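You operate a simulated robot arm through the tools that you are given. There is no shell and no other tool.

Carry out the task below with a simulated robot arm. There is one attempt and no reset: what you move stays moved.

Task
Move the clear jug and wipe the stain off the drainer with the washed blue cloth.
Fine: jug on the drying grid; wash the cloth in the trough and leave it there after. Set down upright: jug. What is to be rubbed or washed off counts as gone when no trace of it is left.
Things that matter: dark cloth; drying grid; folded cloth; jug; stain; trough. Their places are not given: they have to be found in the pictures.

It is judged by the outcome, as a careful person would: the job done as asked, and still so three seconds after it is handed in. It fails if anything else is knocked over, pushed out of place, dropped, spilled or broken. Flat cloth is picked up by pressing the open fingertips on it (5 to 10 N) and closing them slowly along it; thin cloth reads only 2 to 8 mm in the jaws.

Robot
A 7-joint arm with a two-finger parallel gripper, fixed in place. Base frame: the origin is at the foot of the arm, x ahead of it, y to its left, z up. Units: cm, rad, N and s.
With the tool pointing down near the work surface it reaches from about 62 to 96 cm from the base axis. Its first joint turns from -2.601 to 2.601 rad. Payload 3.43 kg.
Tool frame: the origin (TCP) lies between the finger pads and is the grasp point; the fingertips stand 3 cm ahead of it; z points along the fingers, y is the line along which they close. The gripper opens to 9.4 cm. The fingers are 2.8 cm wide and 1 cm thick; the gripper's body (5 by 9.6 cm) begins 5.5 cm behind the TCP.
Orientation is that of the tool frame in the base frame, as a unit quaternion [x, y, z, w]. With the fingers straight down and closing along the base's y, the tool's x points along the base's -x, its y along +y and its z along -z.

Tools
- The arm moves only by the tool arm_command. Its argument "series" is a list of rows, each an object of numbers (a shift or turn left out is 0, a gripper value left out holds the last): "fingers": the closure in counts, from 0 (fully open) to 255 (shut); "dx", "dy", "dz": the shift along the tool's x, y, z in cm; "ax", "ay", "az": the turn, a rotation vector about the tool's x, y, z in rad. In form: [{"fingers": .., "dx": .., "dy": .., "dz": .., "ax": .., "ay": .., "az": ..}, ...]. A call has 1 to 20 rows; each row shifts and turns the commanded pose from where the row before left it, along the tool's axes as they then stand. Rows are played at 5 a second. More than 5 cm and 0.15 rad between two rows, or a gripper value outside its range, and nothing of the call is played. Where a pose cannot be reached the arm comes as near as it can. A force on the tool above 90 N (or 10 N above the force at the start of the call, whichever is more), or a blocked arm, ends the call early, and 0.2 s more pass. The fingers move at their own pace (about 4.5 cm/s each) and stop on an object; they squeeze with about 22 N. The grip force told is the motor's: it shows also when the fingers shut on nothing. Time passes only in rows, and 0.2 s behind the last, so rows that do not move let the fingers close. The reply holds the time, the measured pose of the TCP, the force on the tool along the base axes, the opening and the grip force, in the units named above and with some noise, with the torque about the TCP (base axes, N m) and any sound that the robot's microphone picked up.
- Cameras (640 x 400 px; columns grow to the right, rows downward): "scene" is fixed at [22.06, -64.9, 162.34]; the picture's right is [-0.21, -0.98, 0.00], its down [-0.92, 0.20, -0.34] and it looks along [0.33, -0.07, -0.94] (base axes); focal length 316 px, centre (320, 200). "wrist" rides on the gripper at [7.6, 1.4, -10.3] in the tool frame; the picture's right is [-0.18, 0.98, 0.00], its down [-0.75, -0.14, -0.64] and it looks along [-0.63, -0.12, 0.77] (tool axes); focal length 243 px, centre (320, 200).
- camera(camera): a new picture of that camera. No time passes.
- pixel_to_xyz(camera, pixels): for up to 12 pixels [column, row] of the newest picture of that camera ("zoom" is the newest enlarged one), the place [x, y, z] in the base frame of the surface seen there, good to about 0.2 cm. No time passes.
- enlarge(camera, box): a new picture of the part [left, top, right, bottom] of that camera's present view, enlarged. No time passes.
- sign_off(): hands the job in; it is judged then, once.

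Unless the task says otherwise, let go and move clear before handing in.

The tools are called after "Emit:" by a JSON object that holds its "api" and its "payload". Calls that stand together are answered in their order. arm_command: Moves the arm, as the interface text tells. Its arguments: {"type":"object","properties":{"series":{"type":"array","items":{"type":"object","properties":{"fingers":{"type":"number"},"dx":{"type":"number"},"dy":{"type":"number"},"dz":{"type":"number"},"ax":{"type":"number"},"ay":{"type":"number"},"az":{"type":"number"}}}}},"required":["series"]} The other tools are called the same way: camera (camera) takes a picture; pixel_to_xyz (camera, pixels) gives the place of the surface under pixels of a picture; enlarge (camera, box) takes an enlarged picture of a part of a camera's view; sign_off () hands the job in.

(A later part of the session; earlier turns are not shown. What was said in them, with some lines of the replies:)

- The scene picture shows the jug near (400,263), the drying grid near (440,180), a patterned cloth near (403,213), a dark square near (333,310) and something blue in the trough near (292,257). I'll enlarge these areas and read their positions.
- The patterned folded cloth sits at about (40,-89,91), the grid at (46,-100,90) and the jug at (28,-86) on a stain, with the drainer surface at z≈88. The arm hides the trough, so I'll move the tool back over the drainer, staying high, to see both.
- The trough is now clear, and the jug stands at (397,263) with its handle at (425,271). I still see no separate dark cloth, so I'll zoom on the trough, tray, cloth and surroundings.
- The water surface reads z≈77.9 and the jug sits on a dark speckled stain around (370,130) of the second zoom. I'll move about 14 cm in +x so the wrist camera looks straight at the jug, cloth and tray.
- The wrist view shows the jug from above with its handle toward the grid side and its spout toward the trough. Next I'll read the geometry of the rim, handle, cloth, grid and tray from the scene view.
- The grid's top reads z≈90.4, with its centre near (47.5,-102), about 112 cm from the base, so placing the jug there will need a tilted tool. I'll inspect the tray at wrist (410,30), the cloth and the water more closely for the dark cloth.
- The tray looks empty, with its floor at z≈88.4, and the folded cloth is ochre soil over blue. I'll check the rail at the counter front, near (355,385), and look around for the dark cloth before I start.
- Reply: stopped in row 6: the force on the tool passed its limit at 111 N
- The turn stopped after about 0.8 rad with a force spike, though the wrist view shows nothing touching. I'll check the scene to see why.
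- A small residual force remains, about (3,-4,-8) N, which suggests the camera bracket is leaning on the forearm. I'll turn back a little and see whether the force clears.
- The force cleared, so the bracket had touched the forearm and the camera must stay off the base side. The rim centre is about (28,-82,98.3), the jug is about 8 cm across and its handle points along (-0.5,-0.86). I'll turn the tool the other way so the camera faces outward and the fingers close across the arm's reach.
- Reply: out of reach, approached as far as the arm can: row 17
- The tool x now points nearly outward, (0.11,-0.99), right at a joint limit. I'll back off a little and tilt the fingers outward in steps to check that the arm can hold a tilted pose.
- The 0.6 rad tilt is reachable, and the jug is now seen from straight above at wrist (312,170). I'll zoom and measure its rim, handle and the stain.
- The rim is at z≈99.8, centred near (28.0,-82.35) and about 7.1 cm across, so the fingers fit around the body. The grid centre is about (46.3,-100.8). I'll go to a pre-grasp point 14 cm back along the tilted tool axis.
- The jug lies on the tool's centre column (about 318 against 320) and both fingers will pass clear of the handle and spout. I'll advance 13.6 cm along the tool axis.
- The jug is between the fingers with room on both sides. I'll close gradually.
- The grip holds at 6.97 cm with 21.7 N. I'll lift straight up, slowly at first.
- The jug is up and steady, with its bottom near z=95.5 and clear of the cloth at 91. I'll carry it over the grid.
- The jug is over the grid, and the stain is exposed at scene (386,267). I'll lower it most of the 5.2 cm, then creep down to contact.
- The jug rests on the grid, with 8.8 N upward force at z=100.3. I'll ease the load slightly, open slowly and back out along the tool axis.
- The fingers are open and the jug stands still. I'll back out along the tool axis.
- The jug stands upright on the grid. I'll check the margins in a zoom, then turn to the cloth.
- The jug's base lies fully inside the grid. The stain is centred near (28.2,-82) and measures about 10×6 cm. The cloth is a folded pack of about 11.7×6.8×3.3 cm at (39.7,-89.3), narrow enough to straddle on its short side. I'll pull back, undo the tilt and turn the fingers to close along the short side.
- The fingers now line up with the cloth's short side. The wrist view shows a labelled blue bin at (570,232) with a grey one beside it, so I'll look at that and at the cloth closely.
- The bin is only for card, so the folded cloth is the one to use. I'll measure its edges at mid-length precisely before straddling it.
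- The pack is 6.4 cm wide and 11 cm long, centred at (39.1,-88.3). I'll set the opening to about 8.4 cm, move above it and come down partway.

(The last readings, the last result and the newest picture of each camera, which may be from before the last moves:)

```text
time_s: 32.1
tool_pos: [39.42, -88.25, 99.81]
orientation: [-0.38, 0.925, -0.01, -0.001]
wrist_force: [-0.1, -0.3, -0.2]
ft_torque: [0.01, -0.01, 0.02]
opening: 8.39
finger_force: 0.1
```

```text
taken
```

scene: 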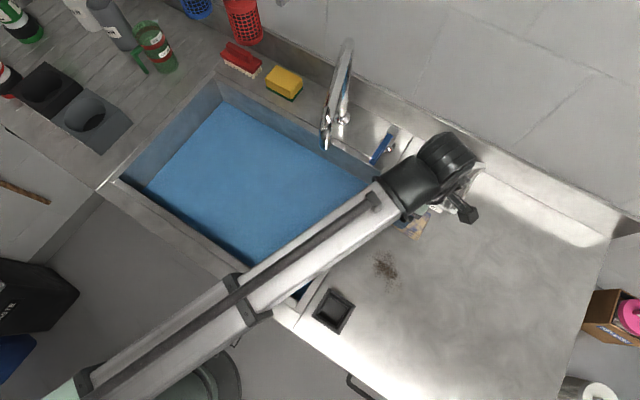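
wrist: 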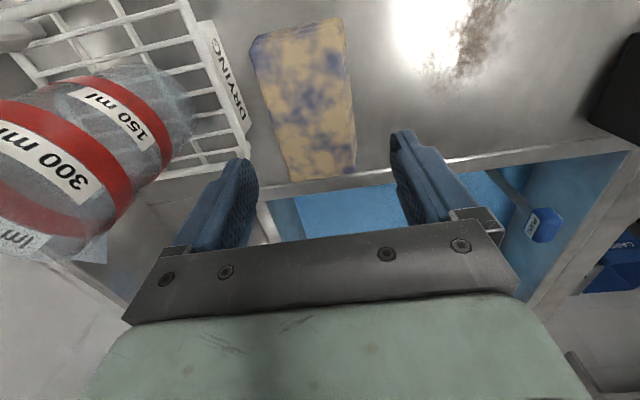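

Projecting the tool axis onto the cloth gives (320,123), and the pack there spans 272–357, so I'll shift about 0.35 cm toward the grid side. Then I'll descend to fingertips about 1 cm above the drainer.

Emit:
{"api": "arm_command", "payload": {"series": [{"dy": -0.35}, {"dz": 2.5}, {"dz": 2}, {"dz": 1.5}, {"dz": 1}, {"dz": 0.6}, {}]}}

Emit:
{"api": "camera", "payload": {"camera": "wrist"}}

```text
time_s: 33.7
tool_pos: [39.72, -88.74, 92.3]
orientation: [-0.379, 0.925, -0.011, -0.001]
wrist_force: [0.5, -0.7, -0.2]
ft_torque: [0.02, -0.01, 0.02]
opening: 8.4
finger_force: 0.0
```

```text
taken
```

wrist: 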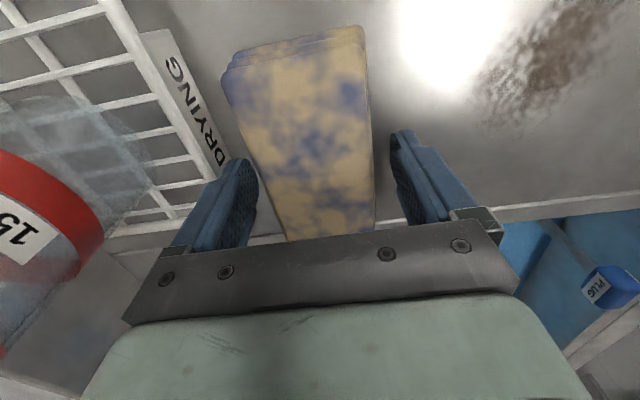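

The pack sits between the open fingers without contact; the trough's blue post is a plug, which I must leave alone. I'll close slowly on the pack.

Emit:
{"api": "arm_command", "payload": {"series": [{"fingers": 45}, {"fingers": 60}, {"fingers": 75}, {"fingers": 90}, {"fingers": 105}, {"fingers": 120}, {"fingers": 140}, {"fingers": 160}, {}, {}]}}

Emit:
{"api": "camera", "payload": {"camera": "wrist"}}

```text
time_s: 35.9
tool_pos: [39.83, -88.61, 92.31]
orientation: [-0.379, 0.925, -0.01, -0.002]
wrist_force: [-0.4, 0.3, 1.4]
ft_torque: [0.03, 0.04, 0.01]
opening: 6.72
finger_force: 21.7
```

```text
taken
```

wrist: 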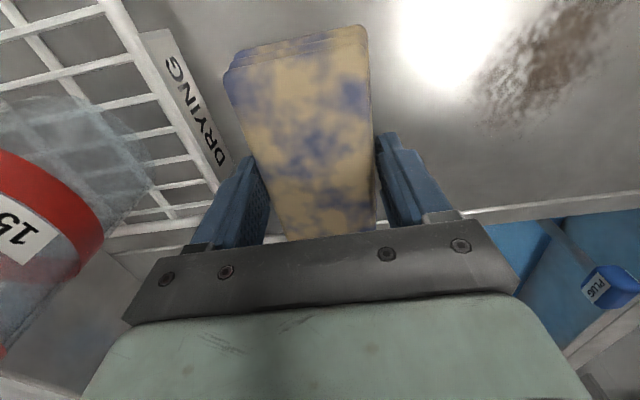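

The fingers stopped on the pack at 6.72 cm with 21.7 N. I'll lift it gently and check.

Emit:
{"api": "arm_command", "payload": {"series": [{"dz": -0.5}, {"dz": -1}, {"dz": -2}, {"dz": -3}, {"dz": -3}, {}]}}

Emit:
{"api": "camera", "payload": {"camera": "wrist"}}

Emit:
{"api": "camera", "payload": {"camera": "scene"}}

```text
time_s: 37.3
tool_pos: [39.86, -88.18, 102.02]
orientation: [-0.38, 0.925, -0.011, -0.002]
wrist_force: [-0.3, 0.9, -0.6]
ft_torque: [-0.02, -0.01, -0.02]
opening: 6.72
finger_force: 22.1
```

```text
taken
```

wrist: 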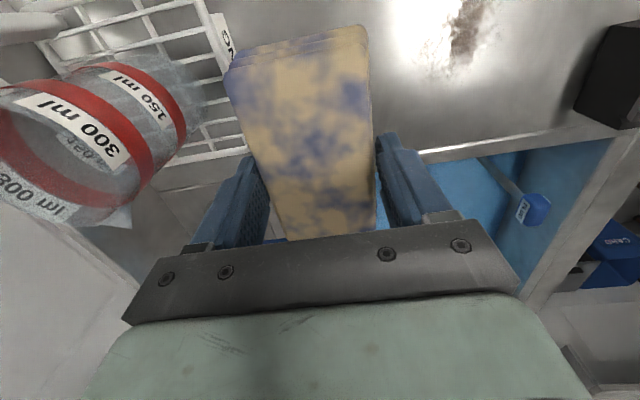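

```text
taken
```

scene: 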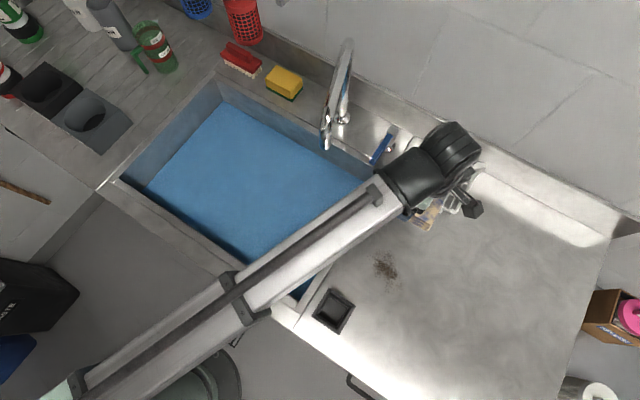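

The pack is held firmly. I'll lift it a bit more and carry it around the faucet tip and plug to a free part of the trough, near (60,-48).

Emit:
{"api": "arm_command", "payload": {"series": [{"dz": -3}, {"dz": -3}, {"dx": -1.3, "dy": 3.27}, {"dx": -1.3, "dy": 3.27}, {"dx": -1.3, "dy": 3.27}, {"dx": -1.3, "dy": 3.27}, {"dx": -1.3, "dy": 3.27}, {"dx": -3.23, "dy": 0.826}, {"dx": -3.23, "dy": 0.826}, {"dx": -3.23, "dy": 0.826}, {"dx": -3.23, "dy": 0.826}, {"dx": -3.23, "dy": 0.826}, {"dx": -3.23, "dy": 0.826}, {"dx": -3.23, "dy": 0.826}, {}]}}

Emit:
{"api": "camera", "payload": {"camera": "scene"}}

Emit:
{"api": "camera", "payload": {"camera": "wrist"}}

```text
time_s: 40.5
tool_pos: [44.95, -52.33, 107.11]
orientation: [-0.38, 0.925, -0.01, -0.002]
wrist_force: [0.5, -0.1, -0.7]
ft_torque: [-0.01, -0.01, -0.02]
opening: 6.7
finger_force: 22.1
```

```text
taken
```

scene: 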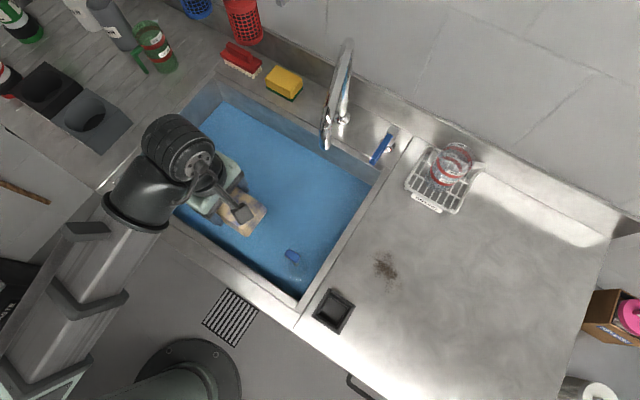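

```text
taken
```

wrist: 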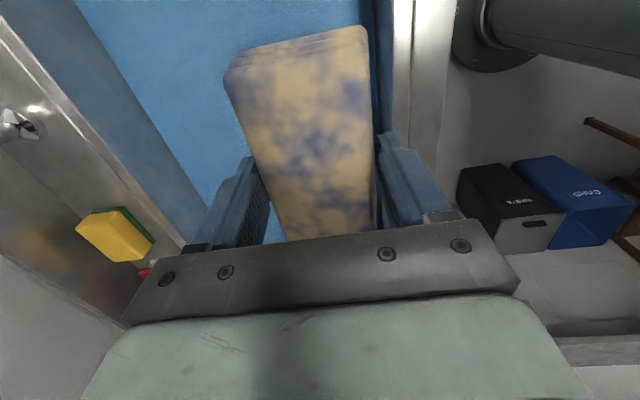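

The cloth is over the water and the jug is steady. I'll check where the wrist and forearm are relative to the trough rim before lowering.

Emit:
{"api": "pixel_to_xyz", "payload": {"camera": "scene", "pixels": [[180, 130], [150, 155], [165, 185], [130, 200], [110, 205], [150, 235], [215, 195], [240, 210], [195, 165], [60, 300]]}}

```text
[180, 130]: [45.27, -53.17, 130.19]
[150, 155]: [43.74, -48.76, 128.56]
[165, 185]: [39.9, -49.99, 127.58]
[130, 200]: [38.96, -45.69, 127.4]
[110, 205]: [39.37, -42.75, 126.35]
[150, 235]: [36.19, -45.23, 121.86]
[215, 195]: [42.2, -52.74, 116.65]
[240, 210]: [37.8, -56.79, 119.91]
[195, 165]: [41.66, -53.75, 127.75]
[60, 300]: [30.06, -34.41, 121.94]
```

The wrist top sits about 23 cm above the TCP, with the forearm just behind it, so a spot farther from the front rim is safer. I'll move to about (63.5,-56) and lower in stages, watching the forearm.

Emit:
{"api": "arm_command", "payload": {"series": [{"dx": -1.75, "dy": -2.62}, {"dx": -1.75, "dy": -2.62}, {"dx": -1.75, "dy": -2.62}, {"dx": -1.75, "dy": -2.62}, {"dx": -1.75, "dy": -2.62}, {"dx": -1.75, "dy": -2.62}, {"dz": 3}, {"dz": 3}, {"dz": 3}, {"dz": 3}, {}]}}

Emit:
{"api": "camera", "payload": {"camera": "scene"}}

Emit:
{"api": "camera", "payload": {"camera": "wrist"}}

```text
time_s: 42.9
tool_pos: [63.82, -56.34, 95.33]
orientation: [-0.379, 0.925, -0.01, -0.002]
wrist_force: [-0.2, 0.5, -0.3]
ft_torque: [-0.02, -0.01, 0.02]
opening: 6.72
finger_force: 22.0
```

```text
taken
```

scene: 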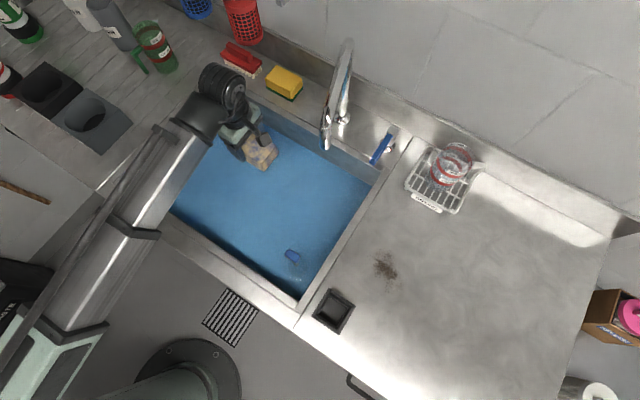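

```text
taken
```

wrist: 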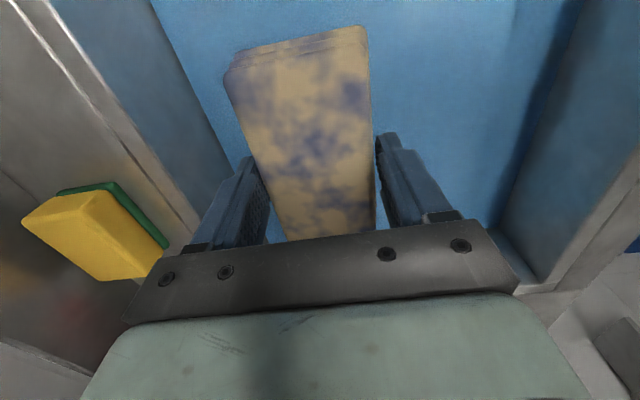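

The forearm now crosses the trough's left rim, around (170,160). I'll check its height there.

Emit:
{"api": "pixel_to_xyz", "payload": {"camera": "scene", "pixels": [[220, 90], [195, 115], [170, 165], [140, 215], [110, 255], [130, 170], [125, 195], [190, 150], [80, 300], [255, 150], [284, 82], [270, 95]]}}

```text
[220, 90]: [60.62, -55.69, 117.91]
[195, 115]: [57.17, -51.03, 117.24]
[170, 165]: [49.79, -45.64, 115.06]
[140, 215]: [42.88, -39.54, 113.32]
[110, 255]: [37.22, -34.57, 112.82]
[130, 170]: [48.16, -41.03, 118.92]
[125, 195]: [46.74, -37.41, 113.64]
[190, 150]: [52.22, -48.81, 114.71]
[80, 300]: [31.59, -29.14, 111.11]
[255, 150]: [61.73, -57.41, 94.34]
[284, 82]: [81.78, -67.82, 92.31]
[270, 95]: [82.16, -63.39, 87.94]
```

The forearm top is near z=114 there, so the underside should be about 105, well over the 88 rim. I'll lower 8 cm and re-check.

Emit:
{"api": "arm_command", "payload": {"series": [{"dz": 2}, {"dz": 2}, {"dz": 2}, {"dz": 2}, {"dz": 2}, {"dz": 2}, {}]}}

Emit:
{"api": "camera", "payload": {"camera": "scene"}}

Emit:
{"api": "pixel_to_xyz", "payload": {"camera": "scene", "pixels": [[195, 115], [170, 165], [140, 215], [110, 255], [80, 300], [150, 190]]}}

Emit:
{"api": "camera", "payload": {"camera": "wrist"}}

```text
time_s: 44.5
tool_pos: [63.39, -56.48, 83.07]
orientation: [-0.38, 0.925, -0.011, -0.001]
wrist_force: [-0.1, -0.2, -0.1]
ft_torque: [-0.01, -0.04, 0.0]
opening: 6.69
finger_force: 22.1
```

```text
taken
```

scene: 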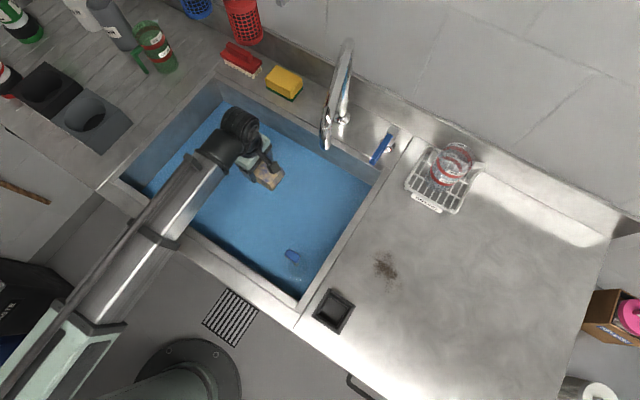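

```text
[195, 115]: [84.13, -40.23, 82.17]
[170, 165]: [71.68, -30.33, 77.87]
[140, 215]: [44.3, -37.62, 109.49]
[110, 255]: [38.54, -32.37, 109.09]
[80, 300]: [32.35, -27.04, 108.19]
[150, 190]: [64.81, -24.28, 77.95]
```

```text
taken
```

wrist: 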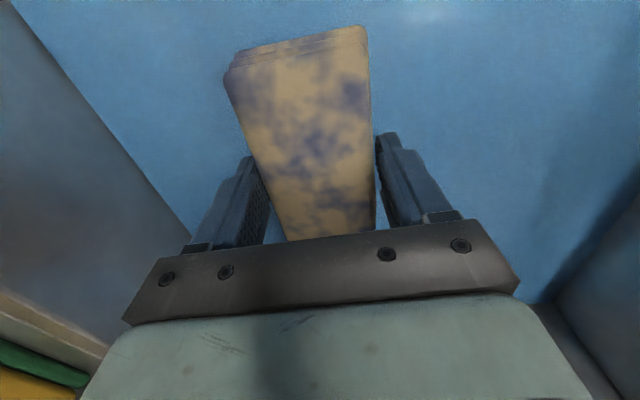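

The forearm clears the rim comfortably (top at 109). I'll lower the cloth fully under water and swish it back and forth.

Emit:
{"api": "arm_command", "payload": {"series": [{"dz": 1.5}, {"dz": 1.5}, {"dz": 1.5}, {"dz": 1.5}, {"dz": 0.8}, {"dx": 2}, {"dx": 2}, {"dx": -2}, {"dx": -2}, {"dx": -2}, {"dx": 2}, {"dy": 2}, {"dy": -2}, {"dy": -2}, {"dy": 2}, {"dx": 2}, {"dx": -2}, {}]}}

Emit:
{"api": "camera", "payload": {"camera": "wrist"}}

Emit:
{"api": "camera", "payload": {"camera": "scene"}}

```text
time_s: 47.1
tool_pos: [63.47, -55.78, 76.86]
orientation: [-0.378, 0.925, -0.017, 0.006]
wrist_force: [-1.4, 8.3, 23.3]
ft_torque: [0.71, 0.71, -0.13]
opening: 6.76
finger_force: 21.3
stopped in row 12: the force on the tool passed its limit at 92 N (the readings are from after the stop); the commanded pose is now the measured one
```

```text
taken
```

wrist: 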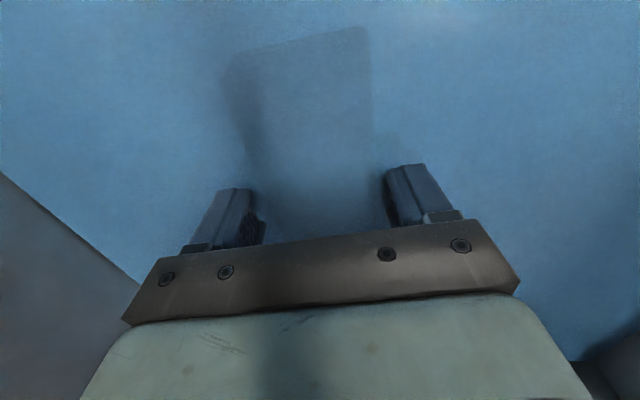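

```text
taken
```

scene: 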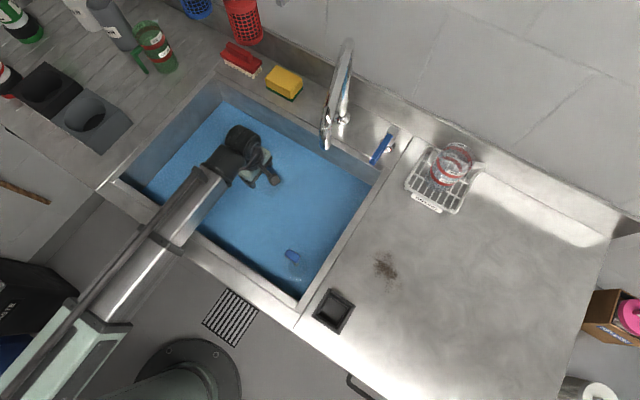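

The cloth is fully under water and touched the trough floor (23 N upward at z=76.9). I'll raise it 0.8 cm and keep swishing.

Emit:
{"api": "arm_command", "payload": {"series": [{"dz": -0.8}, {"dx": 2}, {"dx": 2}, {"dx": -2}, {"dx": -2}, {"dx": -2}, {"dx": -2}, {"dx": 2}, {"dx": 2}, {"dy": -1.5}, {"dy": 1.5}, {"dy": -1.5}, {"dy": 1.5}, {"dx": 2}, {"dx": -2}, {"dx": 2}, {"dx": -2}, {}]}}

Emit:
{"api": "camera", "payload": {"camera": "wrist"}}

```text
time_s: 50.9
tool_pos: [63.62, -55.98, 77.51]
orientation: [-0.379, 0.925, -0.016, 0.006]
wrist_force: [0.1, -0.1, 0.2]
ft_torque: [0.0, -0.02, 0.02]
opening: 6.72
finger_force: 22.2
```

```text
taken
```

wrist: 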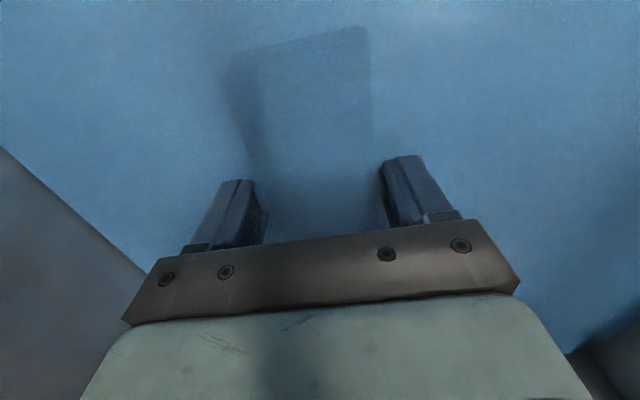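

The cloth moves freely under water now, and no ochre shows through. I'll raise it above the surface to check the colour.

Emit:
{"api": "arm_command", "payload": {"series": [{"dz": -2}, {"dz": -2}, {"dz": -2}, {"dz": -1}, {}]}}

Emit:
{"api": "camera", "payload": {"camera": "wrist"}}

Emit:
{"api": "enlarge", "payload": {"camera": "scene", "box": [200, 110, 320, 210]}}

```text
time_s: 52.1
tool_pos: [63.21, -55.62, 84.58]
orientation: [-0.38, 0.925, -0.017, 0.006]
wrist_force: [-0.6, 0.6, -0.4]
ft_torque: [-0.04, -0.03, 0.02]
opening: 6.73
finger_force: 21.8
```

```text
taken
```

wrist: 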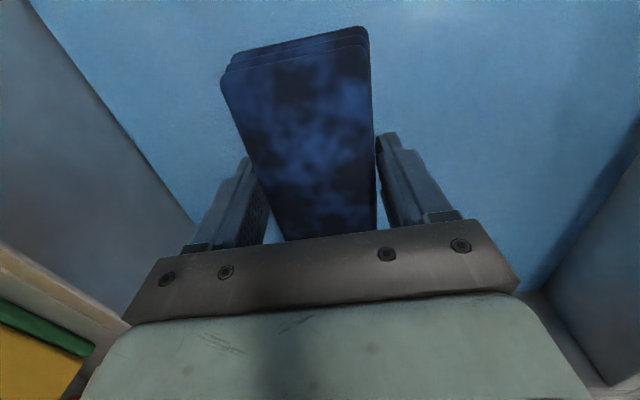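

```text
4.00 times, centred on (260, 160) of scene
```

zoom: 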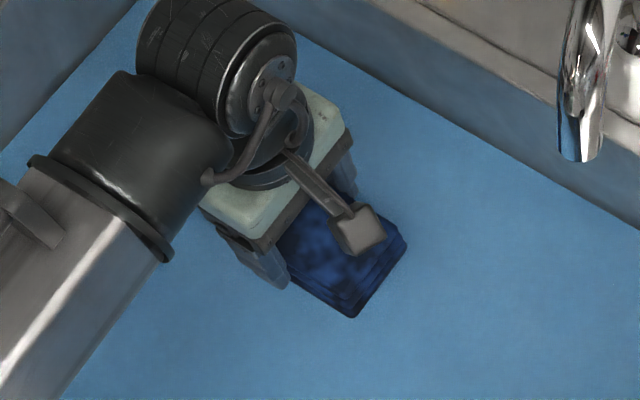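

The ochre is gone and the cloth is now blue with darker blotches. I'll wash it more and see whether the blotches fade or are only wetness.

Emit:
{"api": "arm_command", "payload": {"series": [{"dz": 2}, {"dz": 2}, {"dz": 2}, {"dz": 0.9}, {"dx": 2.5}, {"dx": -2.5}, {"dx": -2.5}, {"dx": 2.5}, {"dx": 2.5}, {"dx": -2.5}, {"dx": -2.5}, {"dx": 2.5}, {"dy": -2}, {"dy": 2}, {"dy": -2}, {"dy": 2}, {"dx": 2.5}, {"dx": -2.5}, {"dx": -2.5}, {"dx": 2.5}]}}

Emit:
{"api": "arm_command", "payload": {"series": [{"dx": 2.5}, {"dx": -2.5}, {"dx": -2.5}, {"dx": 2.5}, {"dx": 2.5}, {"dx": -2.5}, {"dx": -2.5}, {"dx": 2.5}, {"dz": -2}, {"dz": -2}, {"dz": -2}, {"dz": -0.9}, {}, {}]}}

Emit:
{"api": "camera", "payload": {"camera": "wrist"}}

Emit:
{"api": "enlarge", "payload": {"camera": "wrist", "box": [200, 10, 400, 250]}}

```text
time_s: 56.3
tool_pos: [63.69, -55.74, 77.5]
orientation: [-0.379, 0.925, -0.017, 0.005]
wrist_force: [0.8, -1.0, -0.5]
ft_torque: [-0.02, 0.02, 0.01]
opening: 6.7
finger_force: 22.1
```

```text
time_s: 59.3
tool_pos: [63.19, -55.53, 84.34]
orientation: [-0.379, 0.925, -0.016, 0.006]
wrist_force: [1.0, -0.8, -0.5]
ft_torque: [-0.02, 0.01, 0.0]
opening: 6.7
finger_force: 22.3
```

```text
taken
```

wrist: 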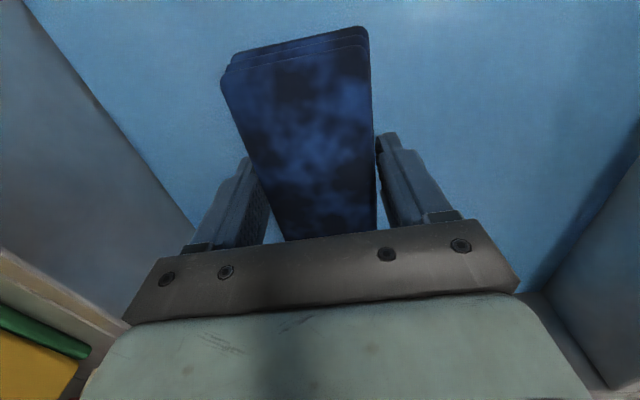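

```text
1.67 times, centred on (300, 130) of wrist
```

zoom: 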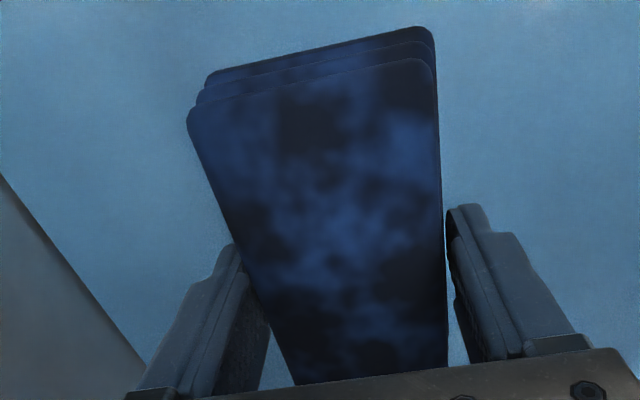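

More washing changes nothing, so the ochre is fully gone and the blotches are just the wet cloth. I'll lift out and carry it back the same way to above the stain.

Emit:
{"api": "arm_command", "payload": {"series": [{"dz": -4}, {"dz": -4}, {"dz": -4}, {"dz": -4}, {"dz": -4}, {"dx": 1.75, "dy": 2.55}, {"dx": 1.75, "dy": 2.55}, {"dx": 1.75, "dy": 2.55}, {"dx": 1.75, "dy": 2.55}, {"dx": 1.75, "dy": 2.55}, {"dx": 1.75, "dy": 2.55}, {"dx": 3.23, "dy": -0.826}, {"dx": 3.23, "dy": -0.826}, {"dx": 3.23, "dy": -0.826}, {"dx": 3.23, "dy": -0.826}, {"dx": 3.23, "dy": -0.826}, {"dx": 3.23, "dy": -0.826}, {"dx": 3.23, "dy": -0.826}, {}]}}

Emit:
{"api": "arm_command", "payload": {"series": [{"dx": 2.66, "dy": -0.88}, {"dx": 2.66, "dy": -0.88}, {"dx": 2.66, "dy": -0.88}, {"dx": 2.66, "dy": -0.88}, {}]}}

Emit:
{"api": "camera", "payload": {"camera": "wrist"}}

Emit:
{"api": "camera", "payload": {"camera": "scene"}}

```text
time_s: 63.3
tool_pos: [32.52, -71.73, 104.15]
orientation: [-0.38, 0.925, -0.017, 0.006]
wrist_force: [-0.1, -0.6, -0.6]
ft_torque: [-0.02, -0.02, -0.01]
opening: 6.72
finger_force: 22.6
```

```text
time_s: 64.5
tool_pos: [27.51, -81.95, 104.55]
orientation: [-0.379, 0.925, -0.016, 0.006]
wrist_force: [0.0, 0.3, -0.7]
ft_torque: [-0.02, -0.01, 0.0]
opening: 6.71
finger_force: 22.2
```

```text
taken
```

wrist: 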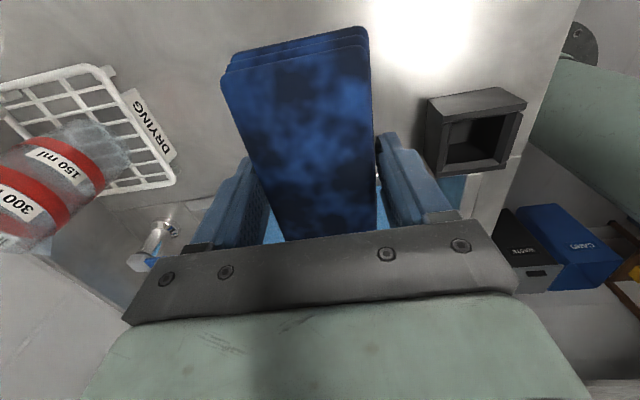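

```text
taken
```

scene: 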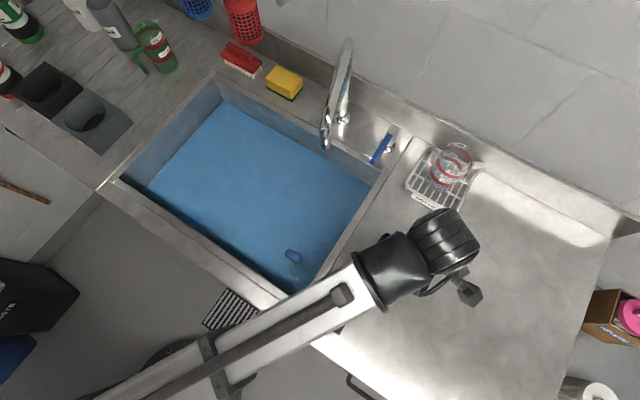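

The washed cloth hangs over the stain area at z=104.5, and contact is expected near z≈92.2. I'll lower it, creeping at the end.

Emit:
{"api": "arm_command", "payload": {"series": [{"dz": 3, "ax": -0.015}, {"dz": 3}, {"dz": 3}, {"dz": 1.5}, {"dz": 0.8}, {"dz": 0.4}, {"dz": 0.3}, {}]}}

```text
time_s: 66.3
tool_pos: [27.74, -81.85, 92.19]
orientation: [-0.379, 0.925, -0.009, 0.003]
wrist_force: [0.7, 0.6, -0.3]
ft_torque: [-0.02, 0.02, -0.02]
opening: 6.68
finger_force: 21.7
```

Emit:
{"api": "arm_command", "payload": {"series": [{"dz": 0.15}, {"dz": 0.15}, {}]}}

```text
time_s: 67.1
tool_pos: [27.6, -81.85, 92.02]
orientation: [-0.38, 0.925, -0.009, 0.003]
wrist_force: [-0.5, 0.7, -0.7]
ft_torque: [0.01, 0.03, 0.04]
opening: 6.7
finger_force: 22.2
```

No contact yet at z=92.0, so the cloth probably slid up a little in the grip at the trough floor. I'll creep further.

Emit:
{"api": "arm_command", "payload": {"series": [{"dz": 0.2}, {"dz": 0.2}, {"dz": 0.2}, {}]}}

Emit:
{"api": "camera", "payload": {"camera": "wrist"}}

```text
time_s: 68.1
tool_pos: [27.65, -81.91, 91.78]
orientation: [-0.379, 0.925, -0.012, 0.002]
wrist_force: [2.8, -7.0, 59.9]
ft_torque: [1.31, 1.14, 0.1]
opening: 6.73
finger_force: 21.8
```

```text
taken
```

wrist: 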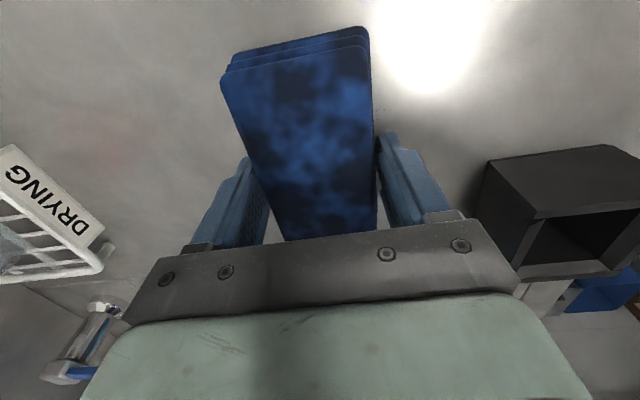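

Contact came at about z=91.8, now 60 N, and the torque shows pressing mainly on the +y edge. I'll ease off and level the cloth slightly.

Emit:
{"api": "arm_command", "payload": {"series": [{"dz": -0.25}, {"ax": -0.02}, {}, {}]}}

```text
time_s: 69.1
tool_pos: [27.7, -81.78, 91.74]
orientation: [-0.379, 0.925, -0.001, -0.001]
wrist_force: [1.5, -11.4, 48.0]
ft_torque: [-0.88, -0.74, -0.07]
opening: 6.72
finger_force: 21.4
```

The pressure has shifted to the other side, so the level lies in between. I'll halve the correction and ease to a lighter press.

Emit:
{"api": "arm_command", "payload": {"series": [{"dz": -0.15, "ax": 0.008}, {}, {}]}}

```text
time_s: 69.9
tool_pos: [27.86, -81.65, 91.81]
orientation: [-0.38, 0.925, -0.004, 0.001]
wrist_force: [-0.5, -11.6, 21.2]
ft_torque: [-0.3, 0.07, 0.09]
opening: 6.72
finger_force: 22.4
```

The press is about 21 N and nearly level. I'll rub with strokes along both cloth directions over the stain.

Emit:
{"api": "arm_command", "payload": {"series": [{"dy": -1}, {"dy": -1}, {"dy": -1}, {"dy": -1}, {"dy": 1}, {"dy": 1}, {"dy": 1}, {"dy": 1}, {"dy": 1}, {"dy": 1}, {"dy": 1}, {"dy": -1}, {"dy": -1}, {"dy": -1}, {"dx": 1}, {"dx": 1}, {"dx": -1}, {"dx": -1}, {"dx": -1}, {"dx": -1}]}}

```text
time_s: 74.1
tool_pos: [29.12, -80.29, 91.95]
orientation: [-0.379, 0.925, -0.004, 0.001]
wrist_force: [-0.3, -0.5, 0.5]
ft_torque: [-0.04, 0.03, -0.01]
opening: 6.7
finger_force: 22.4
```

Contact was lost at the end (z=91.95), so I'll press down a little more and continue with shorter checks.

Emit:
{"api": "arm_command", "payload": {"series": [{"dz": 0.15}, {}]}}

```text
time_s: 74.7
tool_pos: [29.16, -80.4, 91.9]
orientation: [-0.379, 0.925, -0.004, 0.001]
wrist_force: [4.0, 4.6, 11.8]
ft_torque: [0.2, 0.09, -0.06]
opening: 6.7
finger_force: 22.5
```

Emit:
{"api": "arm_command", "payload": {"series": [{"dz": 0.05}, {"dx": 1}, {"dx": 1}, {"dx": 1}, {"dx": 1}, {"dx": -1}, {"dx": -1}, {"dy": -1}, {"dy": -1}, {"dy": -1}, {"dy": -1}, {"dy": 1}, {"dy": 1}, {"dy": 1}, {"dy": 1}]}}

Emit:
{"api": "arm_command", "payload": {"series": [{"dy": 1}, {"dy": 1}, {"dy": 1}, {"dy": -1}, {"dy": -1}, {"dy": -1}, {}]}}

Emit:
{"api": "camera", "payload": {"camera": "wrist"}}

Emit:
{"api": "camera", "payload": {"camera": "scene"}}

```text
time_s: 77.9
tool_pos: [27.72, -81.89, 91.86]
orientation: [-0.38, 0.925, -0.007, 0.0]
wrist_force: [15.2, -16.7, 52.8]
ft_torque: [0.3, -0.22, -0.11]
opening: 6.72
finger_force: 21.8
```

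```text
time_s: 79.5
tool_pos: [27.51, -81.5, 91.77]
orientation: [-0.378, 0.926, -0.004, 0.0]
wrist_force: [-18.0, 17.9, 58.2]
ft_torque: [0.24, 0.65, -0.17]
opening: 6.74
finger_force: 22.2
```

```text
taken
```

wrist: 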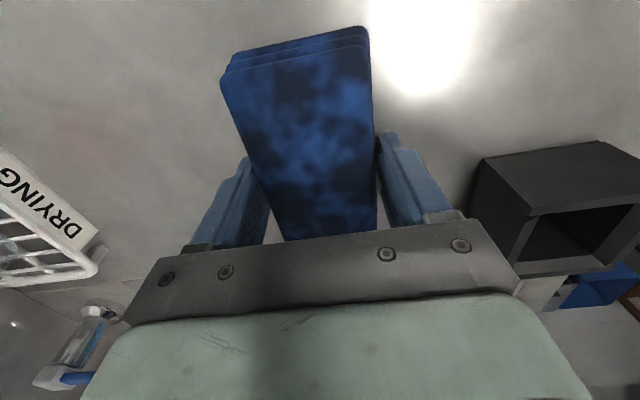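

```text
taken
```

scene: 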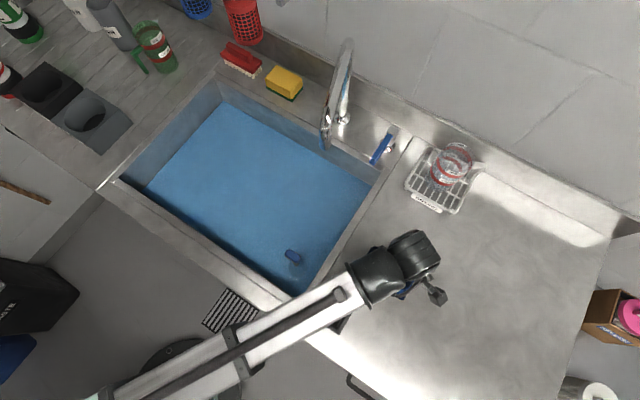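

The press now reads about 58 N with friction, so there has been plenty of rubbing. I'll lift and shift toward the trough to see the drainer under the cloth.

Emit:
{"api": "arm_command", "payload": {"series": [{"dz": -1}, {"dz": -3}, {"dz": -4}, {"dx": -4}, {"dx": -4}, {"dx": -4}, {}]}}

Emit:
{"api": "camera", "payload": {"camera": "wrist"}}

Emit:
{"api": "camera", "payload": {"camera": "scene"}}

Emit:
{"api": "enlarge", "payload": {"camera": "wrist", "box": [180, 0, 480, 120]}}

```text
time_s: 81.1
tool_pos: [36.07, -73.29, 99.13]
orientation: [-0.379, 0.926, -0.004, 0.0]
wrist_force: [0.1, 0.5, -0.8]
ft_torque: [0.01, 0.0, 0.04]
opening: 6.7
finger_force: 22.1
```

```text
taken
```

wrist: 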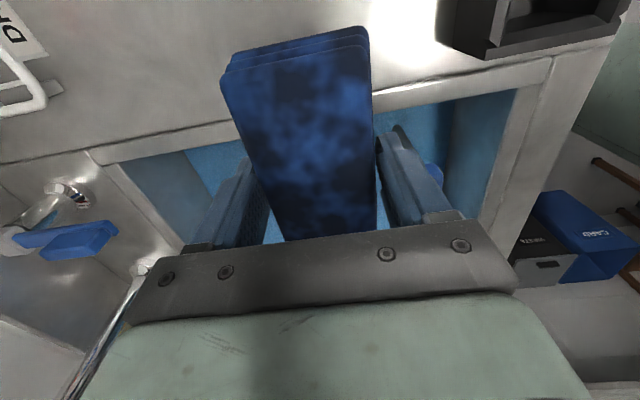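

```text
taken
```

scene: 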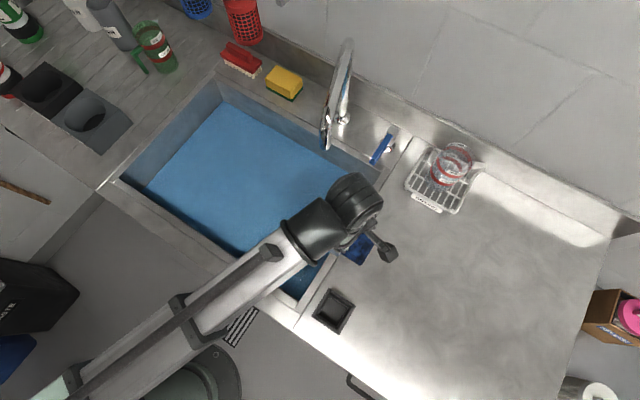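

```text
2.13 times, centred on (330, 60) of wrist
```

zoom: 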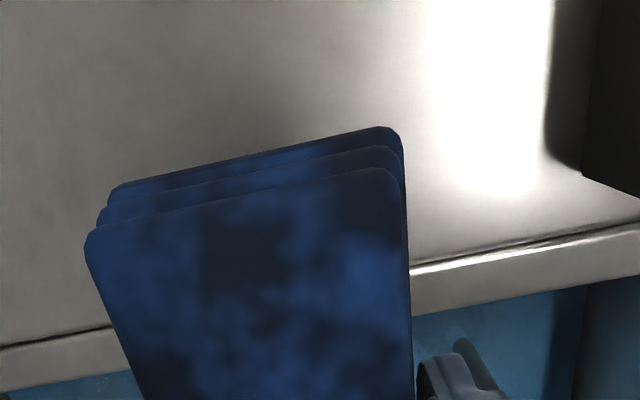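

The stain appears gone at scene (386,267). I'll zoom to make sure no trace remains.

Emit:
{"api": "enlarge", "payload": {"camera": "scene", "box": [350, 230, 430, 310]}}

Emit:
{"api": "enlarge", "payload": {"camera": "scene", "box": [330, 180, 480, 310]}}

```text
5.00 times, centred on (390, 270) of scene
```

zoom: 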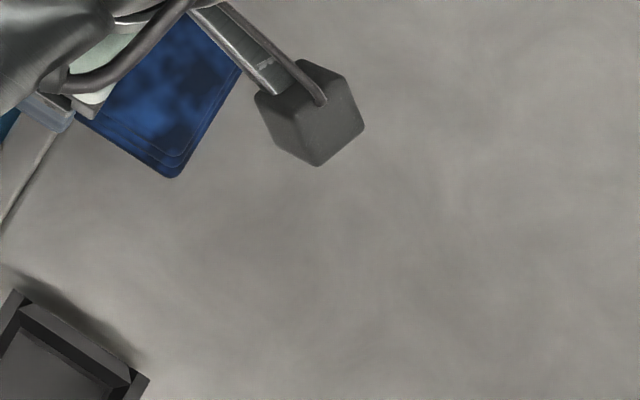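

```text
3.08 times, centred on (405, 245) of scene
```

zoom: 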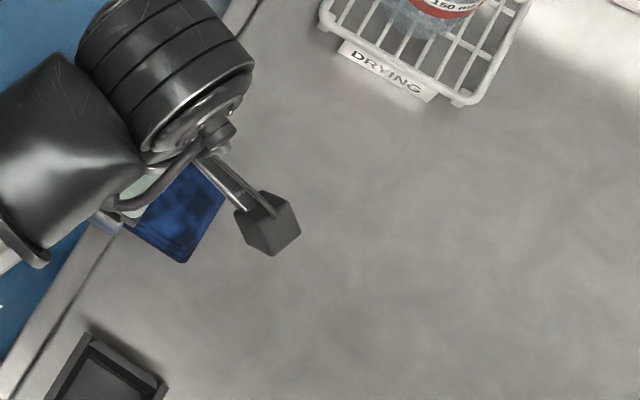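

The visible stain area is clean, but the camera bracket hides part of it around (388,253). I'll carry the cloth to over the trough and look again while still holding it.

Emit:
{"api": "arm_command", "payload": {"series": [{"dz": -3}, {"dz": -3}, {"dx": -3.06, "dy": 1.26}, {"dx": -3.06, "dy": 1.26}, {"dx": -3.06, "dy": 1.26}, {"dx": -3.06, "dy": 1.26}, {"dx": -3.06, "dy": 1.26}, {"dx": -3.06, "dy": 1.26}, {"dx": -3.06, "dy": 1.26}, {}]}}

Emit:
{"api": "enlarge", "payload": {"camera": "scene", "box": [350, 230, 430, 310]}}

Emit:
{"api": "camera", "payload": {"camera": "scene"}}

Emit:
{"api": "enlarge", "payload": {"camera": "scene", "box": [370, 240, 405, 265]}}

Emit:
{"api": "enlarge", "payload": {"camera": "scene", "box": [370, 265, 410, 300]}}

```text
time_s: 83.3
tool_pos: [45.5, -51.78, 105.6]
orientation: [-0.379, 0.925, -0.004, 0.0]
wrist_force: [0.5, 0.6, -0.1]
ft_torque: [-0.03, 0.01, -0.03]
opening: 6.69
finger_force: 22.3
```

```text
5.00 times, centred on (390, 270) of scene
```

zoom: 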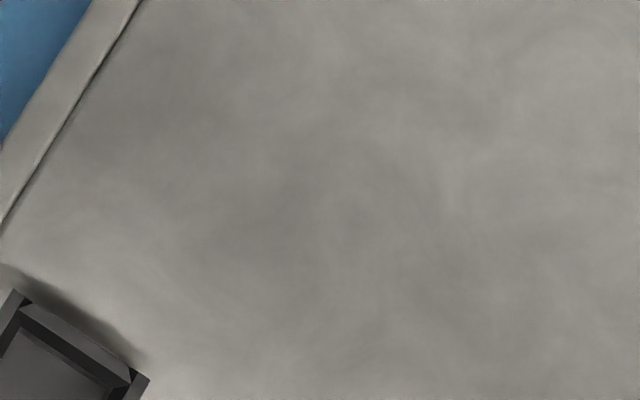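

```text
taken
```

scene: 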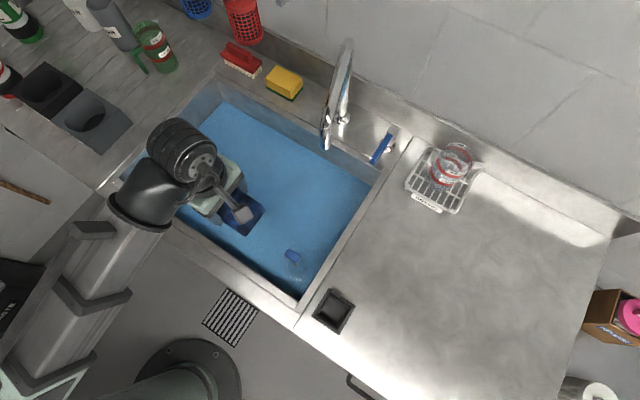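

```text
16.00 times, centred on (388, 252) of scene
```

zoom: 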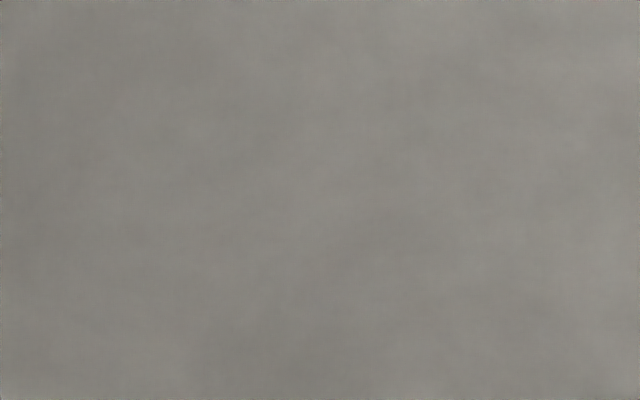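

```text
11.43 times, centred on (390, 282) of scene
```

zoom: 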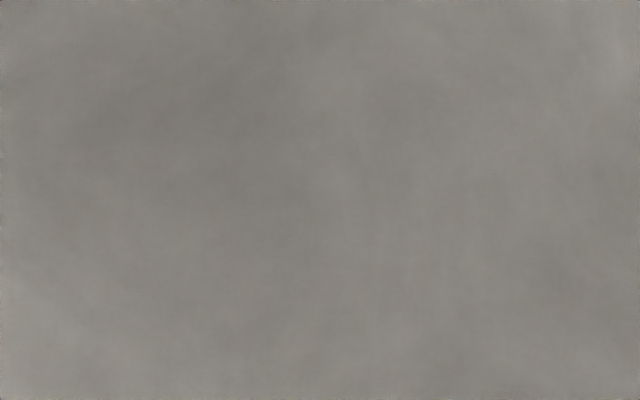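

The stain is fully gone. I'll take the cloth back to the earlier spot in the trough, dip it, rinse briefly and lower it toward the floor.

Emit:
{"api": "arm_command", "payload": {"series": [{"dx": -1.75, "dy": -2.62}, {"dx": -1.75, "dy": -2.62}, {"dx": -1.75, "dy": -2.62}, {"dx": -1.75, "dy": -2.62}, {"dx": -1.75, "dy": -2.62}, {"dx": -1.75, "dy": -2.62}, {"dz": 3.5}, {"dz": 3.5}, {"dz": 3.5}, {"dz": 3.5}, {"dz": 3.5}, {"dz": 2.5}, {"dz": 2.5}, {"dz": 2.5}, {"dz": 2}, {}]}}

Emit:
{"api": "camera", "payload": {"camera": "scene"}}

```text
time_s: 86.7
tool_pos: [63.83, -55.98, 78.35]
orientation: [-0.379, 0.926, -0.003, 0.0]
wrist_force: [0.1, 0.6, 0.5]
ft_torque: [-0.01, 0.01, 0.0]
opening: 6.71
finger_force: 22.2
```

```text
taken
```

scene: 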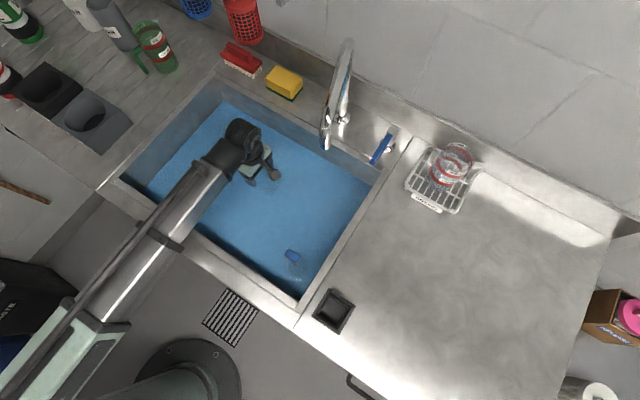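

The cloth is in the water at z=78.4 with the arm clear of everything. I'll rinse with a few strokes and then creep down to the floor.

Emit:
{"api": "arm_command", "payload": {"series": [{"dz": 0.6}, {"dx": 2.5}, {"dx": -2.5}, {"dx": -2.5}, {"dx": 2.5}, {"dx": 2.5}, {"dx": -2.5}, {"dx": -2.5}, {"dx": 2.5}, {"dy": -1.5}, {"dy": 1.5}, {}, {"dz": 0.4}, {"dz": 0.3}, {"dz": 0.2}, {}]}}

```text
time_s: 90.1
tool_pos: [63.83, -56.03, 77.13]
orientation: [-0.379, 0.925, -0.003, 0.0]
wrist_force: [-0.5, 0.3, -0.5]
ft_torque: [0.01, -0.02, 0.0]
opening: 6.72
finger_force: 22.1
```

Emit:
{"api": "arm_command", "payload": {"series": [{"dz": 0.2}, {"dz": 0.15}, {}]}}

```text
time_s: 90.9
tool_pos: [63.85, -55.97, 76.84]
orientation: [-0.38, 0.925, -0.004, 0.001]
wrist_force: [0.8, -1.3, 19.6]
ft_torque: [0.42, 0.19, -0.02]
opening: 6.7
finger_force: 22.6
```

The cloth is on the trough floor (19.6 N at z=76.8). I'll open slowly and rise straight up.

Emit:
{"api": "arm_command", "payload": {"series": [{"dz": -0.08}, {"fingers": 120}, {"fingers": 90}, {"fingers": 70}, {"fingers": 50}, {"fingers": 25}, {"fingers": 0}, {}, {"dz": -1}, {"dz": -2}, {"dz": -3}, {"dz": -4}, {"dz": -4}, {}]}}

Emit:
{"api": "camera", "payload": {"camera": "wrist"}}

Emit:
{"api": "camera", "payload": {"camera": "scene"}}

```text
time_s: 93.9
tool_pos: [63.98, -55.79, 90.97]
orientation: [-0.379, 0.925, -0.004, 0.001]
wrist_force: [0.9, 0.8, 0.1]
ft_torque: [-0.03, -0.02, 0.04]
opening: 9.37
finger_force: 0.1
```

```text
taken
```

wrist: 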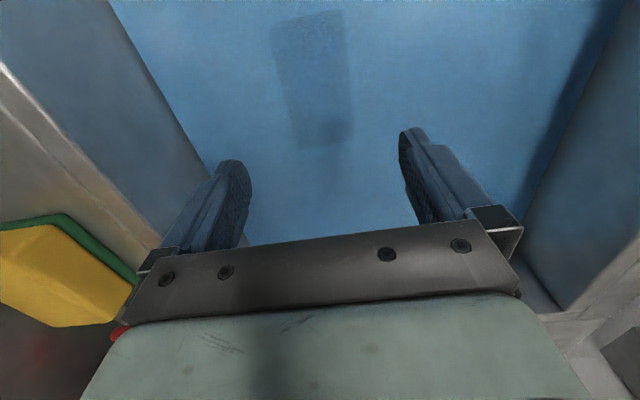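

```text
taken
```

scene: 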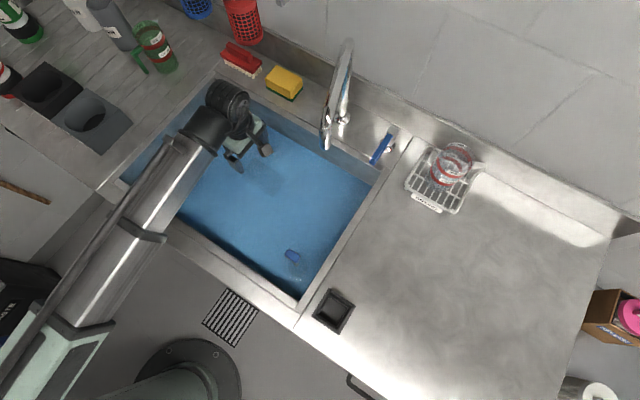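

The cloth lies under water in the trough, visible at wrist (312,80). I'll raise the arm clear and do a last check of the jug and drainer.

Emit:
{"api": "arm_command", "payload": {"series": [{"dz": -4}, {"dz": -4}, {"dz": -4}, {"dz": -4}, {"dx": 1.75, "dy": 2.55}, {"dx": 1.75, "dy": 2.55}, {"dx": 1.75, "dy": 2.55}, {}, {}]}}

Emit:
{"api": "camera", "payload": {"camera": "scene"}}

Emit:
{"api": "enlarge", "payload": {"camera": "scene", "box": [330, 120, 500, 310]}}

Emit:
{"api": "enlarge", "payload": {"camera": "scene", "box": [200, 90, 360, 290]}}

```text
time_s: 95.9
tool_pos: [54.76, -54.11, 106.62]
orientation: [-0.38, 0.925, -0.004, 0.001]
wrist_force: [0.0, 0.0, 0.3]
ft_torque: [0.02, 0.05, 0.0]
opening: 9.39
finger_force: 0.1
```

```text
taken
```

scene: 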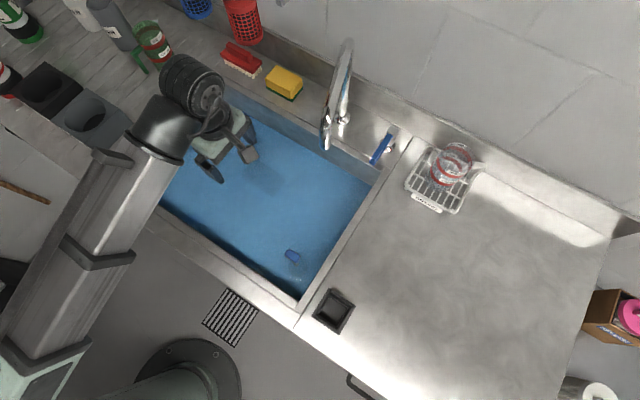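

```text
2.11 times, centred on (415, 215) of scene
```

zoom: 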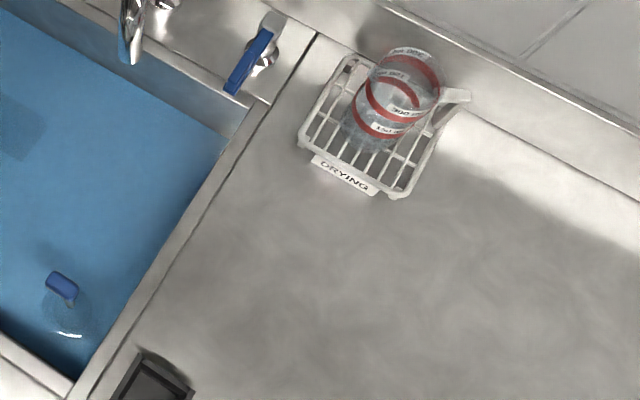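

```text
2.00 times, centred on (280, 190) of scene
```

zoom: 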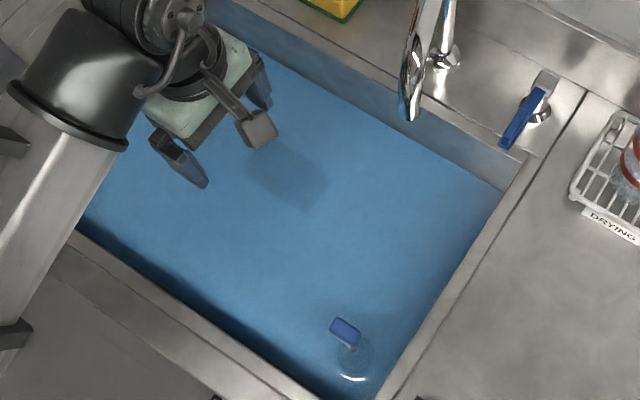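

The jug stands upright on the drying grid, the drainer shows no trace of the stain, and the washed cloth rests under water in the trough at (290,170) of the zoom. The gripper is open and clear, so I'm handing the job in.

Emit:
{"api": "sign_off", "payload": {}}

```text
The job is handed in.
```

The job is done and handed in. The result of the judging has not come back.

- **Jug:** the clear jug stands upright on the drying grid, with its base fully inside the edges.
- **Stain:** enlarged views of the drainer show no trace of it after wiping.
- **Cloth:** the folded cloth came out of the water blue, with all the ochre soil gone. After wiping I rinsed it briefly and left it on the trough floor, under water.

**Dark cloth:** I never found a separate dark cloth in any picture. I used the folded cloth, since it turned blue once washed.

The arm hit its force limit twice, and neither did any visible harm. Once the camera bracket touched the arm itself, and once the cloth pressed on the trough floor during the wash. Nothing else was knocked over or moved, and the trough plug was left alone.
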